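You operate a simulated robot arm through the tools that you are given. There is no shell and no other tool. Be economical: measure what you need, move in short steps, check, and stop when the job is done.

Carry out the task below with a simulated robot arm. There is one attempt and no reset: what you move stays moved.

TASK
Open the sun shade.
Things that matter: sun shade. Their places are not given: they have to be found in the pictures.

It is judged by the outcome, as a careful person would: the job done as asked, and still so three seconds after it is handed in. It fails if anything else is knocked over, pushed out of place, dropped, spilled or broken.

THE ROBOT
A 7-joint arm with a two-finger parallel gripper, fixed in place. Base frame: the origin is at the foot of the arm, x ahead of it, y to its left, z up. Lengths are in mm, angles in rad, forces in N, time in s.
With the tool pointing down near the work surface it reaches from about 120 to 560 mm from the base axis. Its first joint turns from -1.152 to 1.152 rad. Payload 2.5 kg.
Tool frame: the origin (TCP) lies between the finger pads and is the grasp point; the fingertips stand 23 mm ahead of it; z points along the fingers, y is the line along which they close. The gripper opens to 94 mm. The fingers are 38 mm wide and 10 mm thick; the gripper's body (54 by 96 mm) begins 39 mm behind the TCP.
Orientation is told as [roll, pitch, yaw] about the base's x, y, z axes, in that order, counted from this pose: with the fingers straight down and closing along the base's y, the tool's x points along the base's -x, its y along +y and its z along -z.

THE INTERFACE
- The arm moves only by the tool play_rows. Its argument "targets" is a list of rows, each a list of 7 numbers: the turn, a rotation vector about the tool's x, y, z in rad, then the shift along the tool's x, y, z in mm, then the finger opening in mm, from 0 to 94. In form: [[wx, wy, wz, tx, ty, tz, fingers], ...]. A call has 1 to 8 rows; each row shifts and turns the commanded pose from where the row before left it, along the tool's axes as they then stand. A row lasts 0.2 s, in which the tool goes at most 50 mm and 0.15 rad; a call with a longer step from one row to the next is refused whole, and so is a gripper value outside its range. A pose out of reach is approached as far as the arm can. The call stops where the force on the tool passes 40 N (or 10 N more than at its start, if that is more) or the arm is blocked; 0.2 s more then pass. The fingers move at their own pace (about 108 mm/s each) and stop on an object; they squeeze with about 26 N. The grip force told is the motor's: it shows also when the fingers shut on nothing. Time passes only in rows, and 0.2 s behind the last, so rows that do not move let the fingers close. It gives the time, the measured TCP pose, the force on the tool (base axes), the opening and the grip force at its end, in the units of the frame above (readings bear some noise).
- Cameras (640 x 400 px; columns grow to the right, rows downward): "scene" is fixed at [107.6, -394.5, 576.7]; the picture's right is [0.92, -0.40, 0.00], its down [-0.10, -0.23, -0.97] and it looks along [0.39, 0.89, -0.25] (base axes); focal length 221 px, centre (320, 200). "wrist" rides on the gripper at [-39, 0, -44] in the tool frame; the picture's right is [0.00, -1.00, 0.00], its down [0.97, 0.00, -0.24] and it looks along [0.24, 0.00, 0.97] (tool axes); focal length 218 px, centre (320, 200).
- grab_frame(camera): a new picture of that camera. No time passes.
- point_at(camera, pixels): for up to 12 pixels [column, row] of the newest picture of that camera ("zoom" is the newest enlarged one), the place [x, y, z] in the base frame of the surface seen there, good to about 3 mm. No time passes.
- close_up(camera, box): a new picture of the part [left, top, right, bottom] of that camera's present view, enlarged. No time passes.
- finish_job(): hands the job in; it is judged then, once.

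Work in short steps. Measure before you move; look again where a grasp or a placing could have gone wrong, and mend it. You have 60 turns and 24 pictures in all, the two below and enlarged ones among them. Open the gripper and draw the arm clear of the work before you hand the job in, unless the task says otherwise; then end with one line.

The tools are called after "Request:" as name(argument=value, ...) on one line, values as JSON. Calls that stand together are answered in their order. play_rows: Moves the arm, as the interface text tells. Its arguments: {"type":"object","properties":{"targets":{"type":"array"}},"required":["targets"]} The other tools are called the same way: grab_frame (camera) takes a picture; point_at (camera, pixels) gives the place of the surface under pixels of a picture; close_up (camera, box) takes an enlarged picture of a part of a camera's view; finish_job () hands the job in.

At the start:

```text
time: 0.0
tool_pos: [277.5, -20.8, 581.0]
tool_rot: [0.001, -0.001, 0.0]
force: [-0.4, -0.2, -0.4]
width: 93.7
finger_force: 0.1
```

scene: 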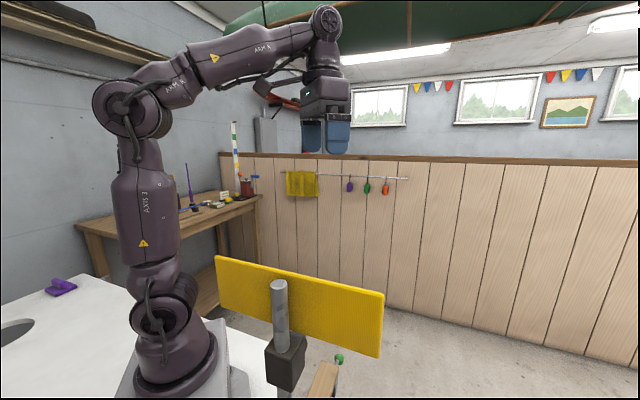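
wrist: 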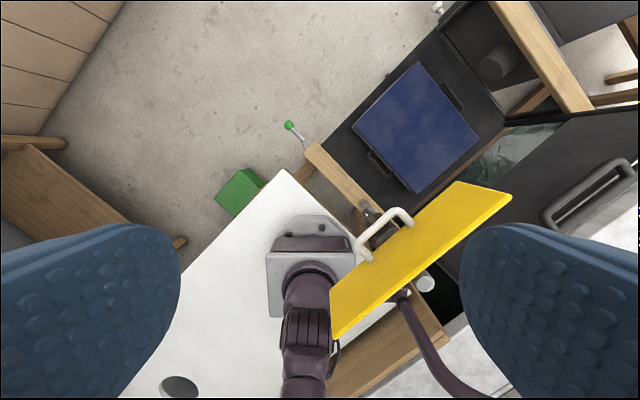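

The yellow panel with a white handle (wrist view, around 385,235) may be the shade. I measure it and look closer.

Request:
close_up(camera="wrist", box=[240, 100, 560, 350])

Request:
close_up(camera="scene", box=[200, 230, 420, 400])

Request:
point_at(camera="wrist", pixels=[[332, 337], [331, 292], [458, 183], [510, 197], [370, 260], [357, 245], [395, 212], [411, 222], [425, 284], [372, 212], [415, 125], [289, 125]])

Request:
point_at(camera="scene", pixels=[[217, 257], [217, 305], [383, 294], [378, 355], [280, 285], [285, 350], [339, 358], [325, 380], [230, 330]])

```text
1.60 times, centred on (400, 225) of wrist
```

zoom: 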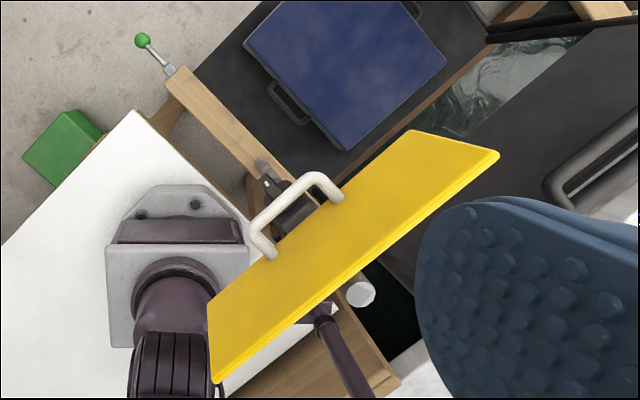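

```text
2.35 times, centred on (310, 315) of scene
```

zoom: 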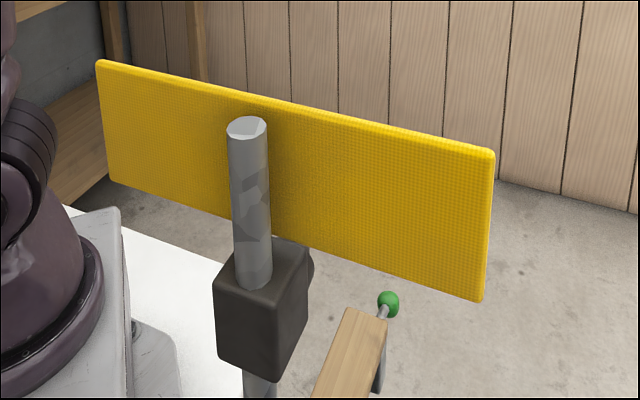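

```text
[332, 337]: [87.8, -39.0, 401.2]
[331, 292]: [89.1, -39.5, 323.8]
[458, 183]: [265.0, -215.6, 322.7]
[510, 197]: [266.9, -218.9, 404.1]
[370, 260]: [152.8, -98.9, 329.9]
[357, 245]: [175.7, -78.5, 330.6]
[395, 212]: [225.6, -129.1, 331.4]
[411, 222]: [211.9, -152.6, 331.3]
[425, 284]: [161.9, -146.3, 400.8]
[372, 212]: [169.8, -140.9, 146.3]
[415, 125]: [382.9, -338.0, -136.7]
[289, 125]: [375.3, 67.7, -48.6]
```

```text
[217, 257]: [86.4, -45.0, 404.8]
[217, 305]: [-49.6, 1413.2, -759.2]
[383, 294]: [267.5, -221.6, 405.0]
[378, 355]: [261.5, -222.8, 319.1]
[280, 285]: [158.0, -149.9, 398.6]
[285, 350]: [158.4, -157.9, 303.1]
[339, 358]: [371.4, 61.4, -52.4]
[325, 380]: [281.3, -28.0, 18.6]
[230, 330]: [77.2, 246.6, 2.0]
```

The panel is upright (z 322–405), with a bow handle near its bottom edge facing (+x,+y), and a post behind it. I turn the tool −45° about vertical and tilt it toward the panel face while high up, then look.

Request:
play_rows(targets=[[0, 0, 0.131, 0, 0, 0, 94], [0, 0, 0.131, 0, 0, 0, 94], [0, 0, 0.131, 0, 0, 0, 94], [0, 0, 0.131, 0, 0, 0, 94], [0, 0, 0.131, 0, 0, 0, 94], [0, 0, 0.1304, 0, 0, 0, 94]])

Request:
play_rows(targets=[[0.131, 0, 0, 0, 0, 0, 94], [0.131, 0, 0, 0, 0, 0, 94], [0.131, 0, 0, 0, 0, 0, 94], [0.131, 0, 0, 0, 0, 0, 94], [0.131, 0, 0, 0, 0, 0, 94], [0.1304, 0, 0, 0, 0, 0, 94]])

Request:
grab_frame(camera="wrist")

```text
time: 1.4
tool_pos: [276.5, -21.3, 581.1]
tool_rot: [-0.001, 0.0, -0.787]
force: [-0.3, 1.1, -0.4]
width: 94.0
finger_force: 0.1
```

```text
time: 2.8
tool_pos: [259.7, -16.7, 550.3]
tool_rot: [-0.206, -0.003, -0.785]
force: [0.0, 0.2, -0.2]
width: 94.2
finger_force: 0.0
out of reach, approached as far as the arm can: row 1, 2, 3, 4, 5, 6
```

```text
19 pictures are left
```

wrist: 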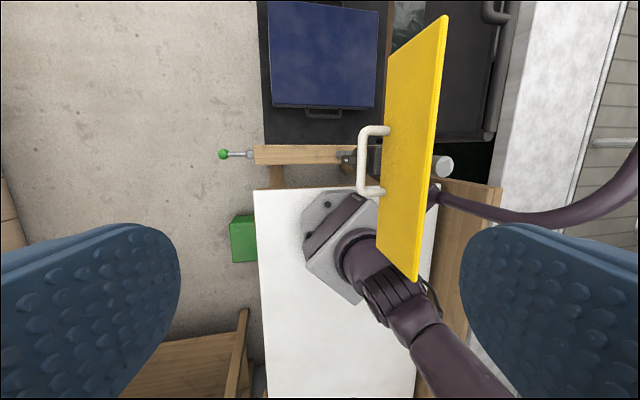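

The tilt was out of reach at that height. I check where the command stands with a small move along the tool axis.

Request:
play_rows(targets=[[0, 0, 0, 0, -10, 30, 94], [0, 0, 0, 0, -10, 30, 94]])

```text
time: 3.4
tool_pos: [238.8, -40.4, 498.2]
tool_rot: [-0.203, -0.002, -0.784]
force: [0.1, -0.2, 0.3]
width: 93.9
finger_force: 0.1
```

The commanded tilt is the actual 0.2 rad. I lower straight down, where the wrist should have more room, then try more tilt.

Request:
play_rows(targets=[[0, 0, 0, 0, 8.1, 39.2, 60], [0, 0, 0, 0, 8.1, 39.2, 40], [0.1, 0, 0, 0, 0, 0, 40], [0.1, 0, 0, 0, 0, 0, 40], [0.1, 0, 0, 0, 0, 0, 40], [0.1, 0, 0, 0, 0, 0, 40]])

```text
time: 4.8
tool_pos: [237.7, -40.3, 418.6]
tool_rot: [-0.605, -0.005, -0.784]
force: [-0.4, 0.3, -0.2]
width: 40.2
finger_force: 0.1
```

Tilting works here. I add some more and look at the handle.

Request:
play_rows(targets=[[0.1, 0, 0, 0, 0, 0, 40], [0.1, 0, 0, 0, 0, 0, 40], [0.1, 0, 0, 0, 0, 0, 40]])

Request:
grab_frame(camera="wrist")

Request:
grab_frame(camera="scene")

```text
time: 5.6
tool_pos: [236.9, -39.2, 417.2]
tool_rot: [-0.906, -0.004, -0.785]
force: [-0.4, 0.1, -0.3]
width: 40.1
finger_force: 0.1
```

```text
18 pictures are left
```

wrist: 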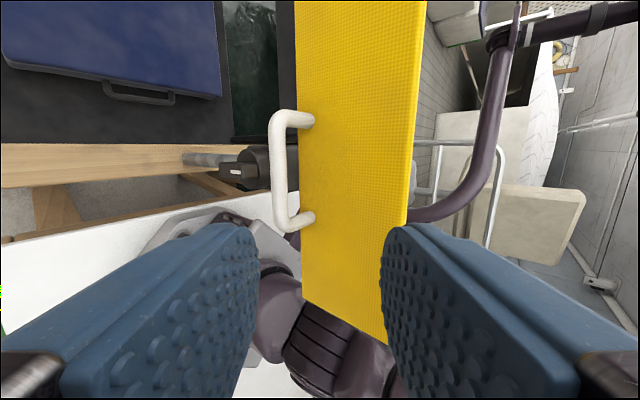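

```text
17 pictures are left
```

scene: 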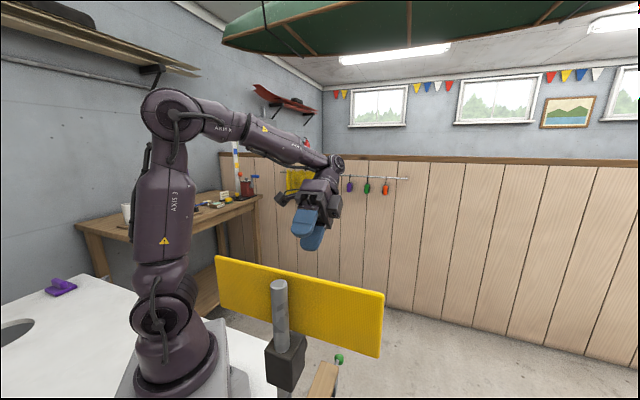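

Looking closely at the mount and handle, and measuring the bar.

Request:
close_up(camera="wrist", box=[160, 80, 440, 255])

Request:
point_at(camera="wrist", pixels=[[276, 140], [279, 170], [281, 205], [287, 170], [271, 170], [310, 121], [310, 218], [330, 170], [405, 170], [302, 170], [255, 165], [205, 159]])

```text
2.29 times, centred on (300, 168) of wrist
```

zoom: 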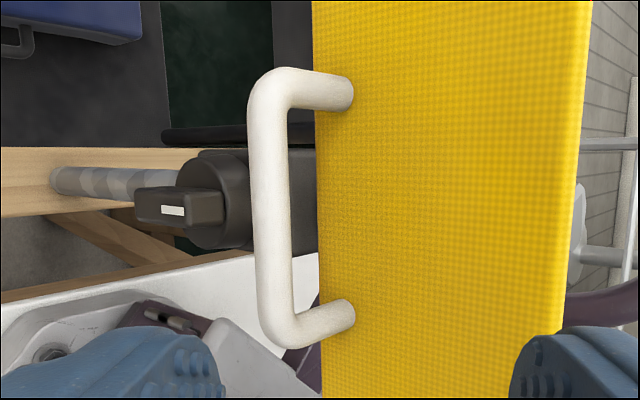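

```text
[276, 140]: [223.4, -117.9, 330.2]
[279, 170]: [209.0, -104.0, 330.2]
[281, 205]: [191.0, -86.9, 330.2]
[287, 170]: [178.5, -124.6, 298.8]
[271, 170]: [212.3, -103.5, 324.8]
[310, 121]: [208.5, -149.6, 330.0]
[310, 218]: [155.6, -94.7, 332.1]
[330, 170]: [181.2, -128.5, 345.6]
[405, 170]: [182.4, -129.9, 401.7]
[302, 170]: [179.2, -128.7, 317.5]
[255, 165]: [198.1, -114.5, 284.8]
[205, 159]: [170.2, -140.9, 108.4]
```

The bar centre is about s=72 (distance along the panel normal), z≈326, mid-handle. There is also a wing knob on the block below. I line up with the handle and advance part way.

Request:
play_rows(targets=[[0, 0, 0, -19.8, 29.9, 0, 28], [0, 0, 0, 0, 0, 25, 28], [0, 0, 0, 0, 0, 25, 28], [0, 0, 0, 0, 0, 20, 28]])

Request:
grab_frame(camera="wrist")

```text
time: 6.6
tool_pos: [226.9, -78.0, 349.0]
tool_rot: [-0.906, -0.003, -0.785]
force: [0.7, 0.5, 1.3]
width: 27.9
finger_force: 0.0
```

```text
15 pictures are left
```

wrist: 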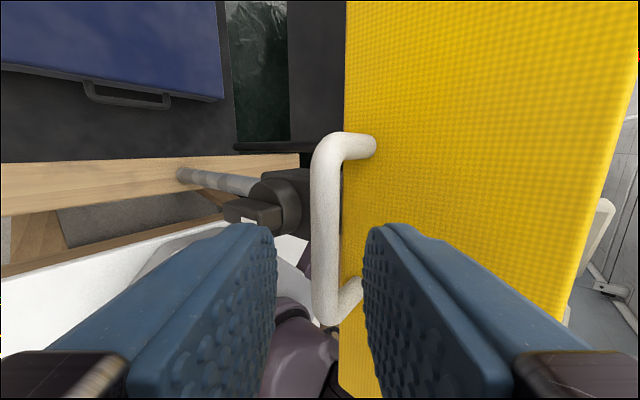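

Aligned: the bar (column ~325) lies between the fingertips. I advance the last 34 mm and close.

Request:
play_rows(targets=[[0, 0, 0, 0, -1, 12, 28], [0, 0, 0, 0, -1, 12, 28], [0, 0, 0, 0, 0, 10, 28], [0, 0, 0, 0, 0, 0, 0], [0, 0, 0, 0, 0, 0, 0]])

Request:
grab_frame(camera="wrist")

```text
time: 7.8
tool_pos: [206.7, -99.6, 328.7]
tool_rot: [-0.904, -0.003, -0.781]
force: [4.2, 1.0, -3.2]
width: 11.9
finger_force: 44.6
```

```text
14 pictures are left
```

wrist: 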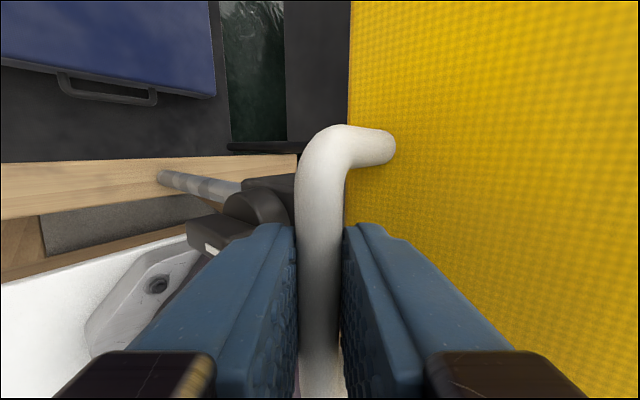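

Gripped (11.9 mm). I test with a small pull outward along the panel normal and read the force.

Request:
play_rows(targets=[[0, 0, 0, 0, 2.5, -3.1, 0], [0, 0, 0, 0, 2.5, -3.1, 0]])

```text
time: 8.4
tool_pos: [212.0, -96.0, 333.0]
tool_rot: [-0.91, -0.006, -0.787]
force: [-14.8, -11.9, 27.3]
width: 12.1
finger_force: 45.0
```

The motion and forces (moved 6 outward and 4 up by itself) fit a top hinge at the post head (s≈18, z≈403), radius ≈94 mm. I follow that arc with the tool turning along, first a small step.

Request:
play_rows(targets=[[-0.1, 0, 0, 0, -5.5, -3.2, 0], [-0.1, 0, 0, 0, -0.47, -9.4, 0]])

```text
time: 9.0
tool_pos: [219.6, -87.7, 341.2]
tool_rot: [-0.693, -0.003, -0.777]
force: [28.3, 7.7, -33.9]
width: 11.7
finger_force: 45.0
```

The radial force is large, so my arc isn't right. I look at how the panel has moved.

Request:
close_up(camera="scene", box=[200, 180, 420, 400])

Request:
point_at(camera="zoom", pixels=[[320, 200]])

```text
1.82 times, centred on (310, 290) of scene
```

zoom: 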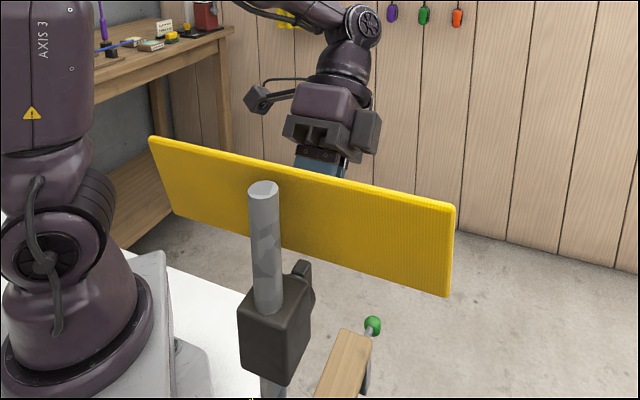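

```text
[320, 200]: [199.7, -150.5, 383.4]
```

The panel is tilting about its upper edge. I measure its back face to get the angle and hinge.

Request:
point_at(camera="zoom", pixels=[[350, 182], [345, 195], [345, 215], [345, 235], [345, 255], [420, 200], [415, 220], [410, 245], [405, 270], [200, 156], [205, 175], [210, 205]])

```text
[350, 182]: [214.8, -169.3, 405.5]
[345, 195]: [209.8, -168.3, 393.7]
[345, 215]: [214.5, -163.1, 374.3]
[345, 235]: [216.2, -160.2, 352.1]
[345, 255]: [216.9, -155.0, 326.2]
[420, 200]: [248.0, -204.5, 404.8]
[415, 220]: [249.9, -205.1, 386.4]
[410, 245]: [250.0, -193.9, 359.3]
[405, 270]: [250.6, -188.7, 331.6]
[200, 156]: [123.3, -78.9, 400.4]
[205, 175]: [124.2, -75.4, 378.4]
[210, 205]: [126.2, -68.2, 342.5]
```

Panel angle is now ≈0.2 rad, and the hinge line lies near s≈29, z≈404 (its back plane). I correct the offset and continue on that arc.

Request:
play_rows(targets=[[0, 0, 0, 0, 3.1, -2.6, 0], [-0.1, 0, 0, 0, 0.35, -9.04, 0]])

```text
time: 9.6
tool_pos: [224.4, -80.5, 350.6]
tool_rot: [-0.599, -0.003, -0.781]
force: [13.0, 21.6, -25.7]
width: 11.8
finger_force: 45.3
```

Still ~35 N radially outward on the tool. I ease the command 4 mm along tool +y and read again.

Request:
play_rows(targets=[[0, 0, 0, 0, 4, 0, 0]])

```text
time: 10.0
tool_pos: [224.4, -81.2, 349.1]
tool_rot: [-0.612, -0.004, -0.789]
force: [-16.2, 10.4, 5.1]
width: 11.9
finger_force: 44.3
```

Unloaded now. I continue on the arc with two steps of 0.1 rad.

Request:
play_rows(targets=[[-0.1, 0, 0, 0, 0, -9.04, 0], [-0.1, 0, 0, 0, 0, -9.04, 0]])

```text
time: 10.6
tool_pos: [231.5, -74.2, 363.0]
tool_rot: [-0.408, -0.001, -0.788]
force: [-17.3, 1.3, 7.7]
width: 11.9
finger_force: 44.7
```

Low forces. I continue with four steps, slightly inward.

Request:
play_rows(targets=[[-0.1, 0, 0, 1, -0.8, -9, 0], [-0.1, 0, 0, 0, -0.5, -9, 0], [-0.1, 0, 0, 0, -0.4, -9, 0], [-0.1, 0, 0, 0, -0.4, -9, 0]])

```text
time: 11.6
tool_pos: [240.1, -66.3, 396.4]
tool_rot: [-0.03, -0.012, -0.777]
force: [3.1, -0.6, 3.4]
width: 11.7
finger_force: 44.8
stopped in row 4: the force on the tool passed its limit (the readings are from after the stop); the commanded pose is now the measured one
```

The force limit tripped at about 54° open. I check the scene.

Request:
grab_frame(camera="scene")

Request:
grab_frame(camera="wrist")

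```text
12 pictures are left
```

scene: 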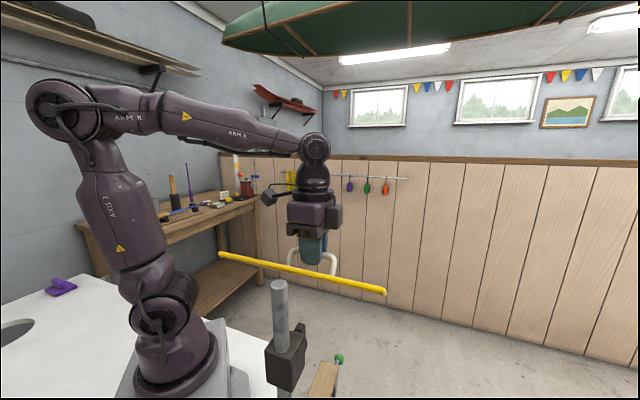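

```text
11 pictures are left
```

wrist: 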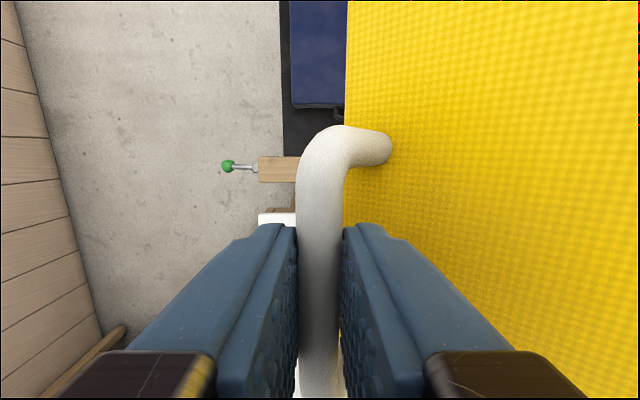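

The panel is about 55–60° up, edge-on to the scene view. I try a further small step to see whether it is a stop.

Request:
play_rows(targets=[[-0.05, 0, 0, 0, -0.3, -4.6, 0]])

Request:
play_rows(targets=[[-0.05, 0, 0, 0, -0.3, -4.6, 0]])

```text
time: 12.0
tool_pos: [240.7, -66.0, 400.0]
tool_rot: [0.022, -0.012, -0.779]
force: [12.7, 2.9, -7.3]
width: 11.6
finger_force: 45.3
```

```text
time: 12.4
tool_pos: [240.1, -66.0, 404.3]
tool_rot: [0.075, -0.014, -0.779]
force: [28.3, 14.6, -7.7]
width: 11.6
finger_force: 44.7
```

It still moves; the load is radial (n +30 N). I ease outward and continue.

Request:
play_rows(targets=[[0, 0, 0, 0, 3, 0, 0], [-0.08, 0, 0, 0, 0.2, -7.5, 0]])

```text
time: 13.0
tool_pos: [240.2, -65.8, 413.5]
tool_rot: [0.147, -0.014, -0.779]
force: [9.1, 2.7, -2.9]
width: 12.0
finger_force: 44.7
```

Good. Three more steps.

Request:
play_rows(targets=[[-0.1, 0, 0, 0, 0.5, -9.4, 0], [-0.1, 0, 0, 0, 0.3, -9.4, 0], [-0.1, 0, 0, 0, 0.3, -9.4, 0]])

```text
time: 13.8
tool_pos: [236.7, -69.2, 441.9]
tool_rot: [0.454, -0.015, -0.785]
force: [24.2, -2.5, 3.8]
width: 11.8
finger_force: 45.6
```

About 80° open and still free. I continue to look for the stop.

Request:
play_rows(targets=[[-0.1, 0, 0, 0, 1.2, -9.4, 0], [-0.1, 0, 0, 0, 0.4, -9.4, 0]])

Request:
grab_frame(camera="scene")

```text
time: 14.4
tool_pos: [230.3, -73.7, 454.8]
tool_rot: [0.632, -0.015, -0.785]
force: [5.4, -2.6, -2.2]
width: 11.8
finger_force: 45.3
stopped in row 2: the force on the tool passed its limit (the readings are from after the stop); the commanded pose is now the measured one
```

```text
10 pictures are left
```

scene: 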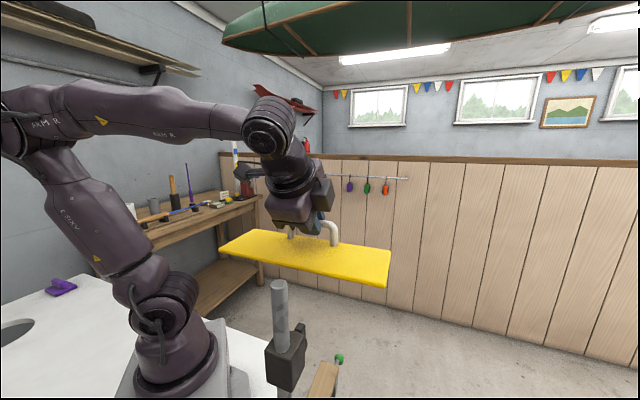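

The panel looks about horizontal. I measure its angle.

Request:
point_at(camera="scene", pixels=[[375, 283], [380, 270], [385, 255], [340, 275], [350, 250], [230, 248], [250, 236], [280, 282]])

```text
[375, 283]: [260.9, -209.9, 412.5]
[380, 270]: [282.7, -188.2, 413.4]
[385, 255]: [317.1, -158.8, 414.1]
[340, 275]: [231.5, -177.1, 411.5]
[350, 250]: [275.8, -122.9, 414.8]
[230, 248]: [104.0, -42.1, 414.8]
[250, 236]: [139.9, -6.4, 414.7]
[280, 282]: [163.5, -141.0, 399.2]
```

It is at ~91°, horizontal. I probe gently whether this is the end stop.

Request:
play_rows(targets=[[-0.05, 0, 0, 0, 0.5, -4.7, 0]])

Request:
play_rows(targets=[[-0.05, 0, 0, 0, 0.5, -4.7, 0]])

```text
time: 14.8
tool_pos: [232.2, -74.9, 455.2]
tool_rot: [0.669, -0.009, -0.78]
force: [4.1, -1.7, -1.6]
width: 11.7
finger_force: 45.2
stopped in row 1: the force on the tool passed its limit (the readings are from after the stop); the commanded pose is now the measured one
```

```text
time: 15.3
tool_pos: [232.5, -74.6, 455.4]
tool_rot: [0.705, -0.004, -0.774]
force: [4.2, -1.0, -0.4]
width: 11.7
finger_force: 45.1
stopped in row 1: the force on the tool passed its limit (the readings are from after the stop); the commanded pose is now the measured one
```

It doesn't go further: end stop, fully open. I release slightly and see whether it holds.

Request:
play_rows(targets=[[0, 0, 0, 0, 0, 0, 24], [0, 0, 0, 0, 0, 0, 24], [0, 0, 0, 0, 0, 0, 24]])

Request:
grab_frame(camera="wrist")

Request:
grab_frame(camera="scene")

```text
time: 16.1
tool_pos: [231.1, -74.9, 455.1]
tool_rot: [0.706, -0.004, -0.774]
force: [-0.7, 0.5, 0.2]
width: 23.9
finger_force: 0.0
```

```text
9 pictures are left
```

wrist: 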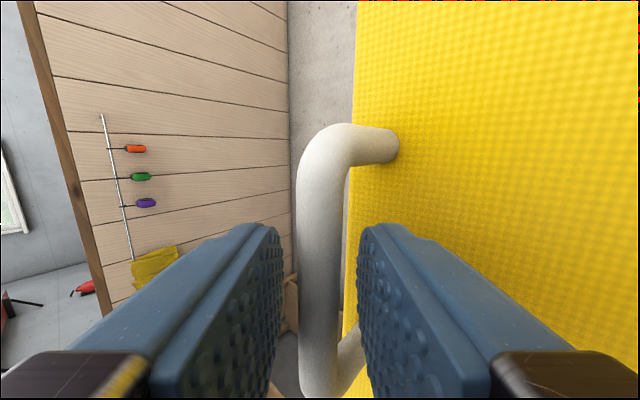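

```text
8 pictures are left
```

scene: 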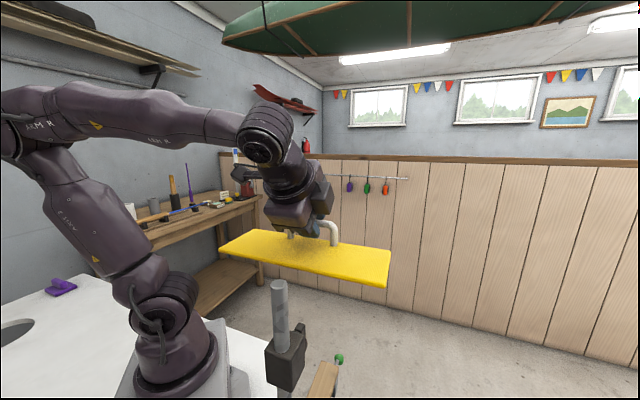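

Released with no contact force and the shade stays. I back straight out along the tool axis, slowly at first.

Request:
play_rows(targets=[[0, 0, 0, 0, 0, -15, 24], [0, 0, 0, 0, 0, -20, 24], [0, 0, 0, 0, 0, -30, 24], [0, 0, 0, 0, 0, -30, 24], [0, 0, 0, 0, 0, -30, 40], [0, 0, 0, 0, 0, 0, 60]])

Request:
grab_frame(camera="scene")

```text
time: 17.5
tool_pos: [173.6, -132.7, 551.5]
tool_rot: [0.704, -0.005, -0.776]
force: [0.5, 0.4, 0.1]
width: 59.9
finger_force: 0.1
```

```text
7 pictures are left
```

scene: 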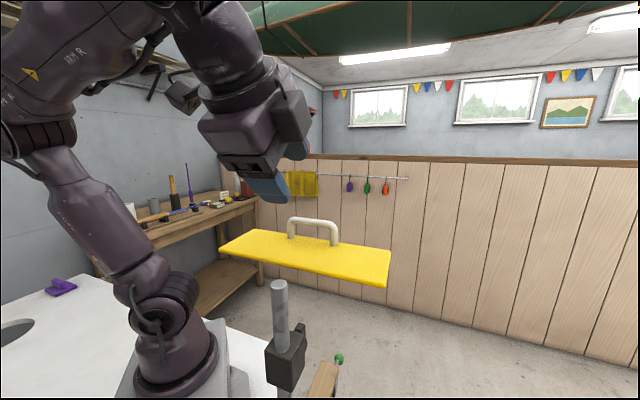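

Clear, and the shade stays horizontal. I wait about 1.8 s and re-measure.

Request:
play_rows(targets=[[0, 0, 0, 0, 0, 0, 94], [0, 0, 0, 0, 0, 0, 94], [0, 0, 0, 0, 0, 0, 94], [0, 0, 0, 0, 0, 0, 94], [0, 0, 0, 0, 0, 0, 94], [0, 0, 0, 0, 0, 0, 94], [0, 0, 0, 0, 0, 0, 94], [0, 0, 0, 0, 0, 0, 94]])

Request:
grab_frame(camera="scene")

Request:
point_at(camera="scene", pixels=[[375, 283], [380, 270], [385, 255], [230, 248], [250, 236]])

```text
time: 19.3
tool_pos: [173.2, -132.2, 549.8]
tool_rot: [0.706, -0.007, -0.774]
force: [0.3, -0.4, 0.0]
width: 94.0
finger_force: 0.0
```

```text
6 pictures are left
```

scene: 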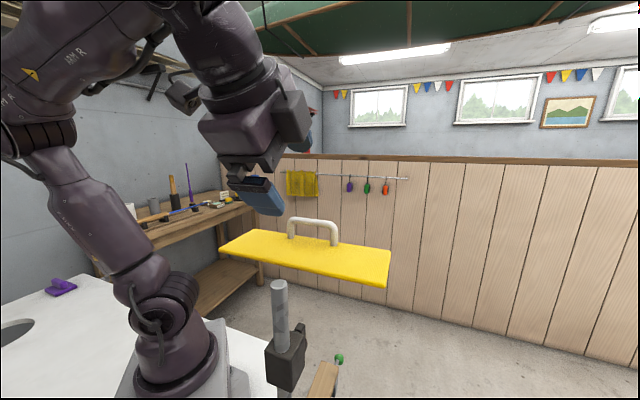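

```text
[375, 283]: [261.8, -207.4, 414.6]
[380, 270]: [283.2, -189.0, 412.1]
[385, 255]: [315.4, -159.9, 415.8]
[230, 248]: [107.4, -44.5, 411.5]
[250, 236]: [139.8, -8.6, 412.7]
```

The shade holds at its open end stop, and the arm is clear with the gripper open.

Request:
finish_job()

```text
The job is handed in.
```

The sun shade is open: it is swung up about 90° to its end stop, and it stayed there for about 3 seconds after I let go of it and backed the arm clear.
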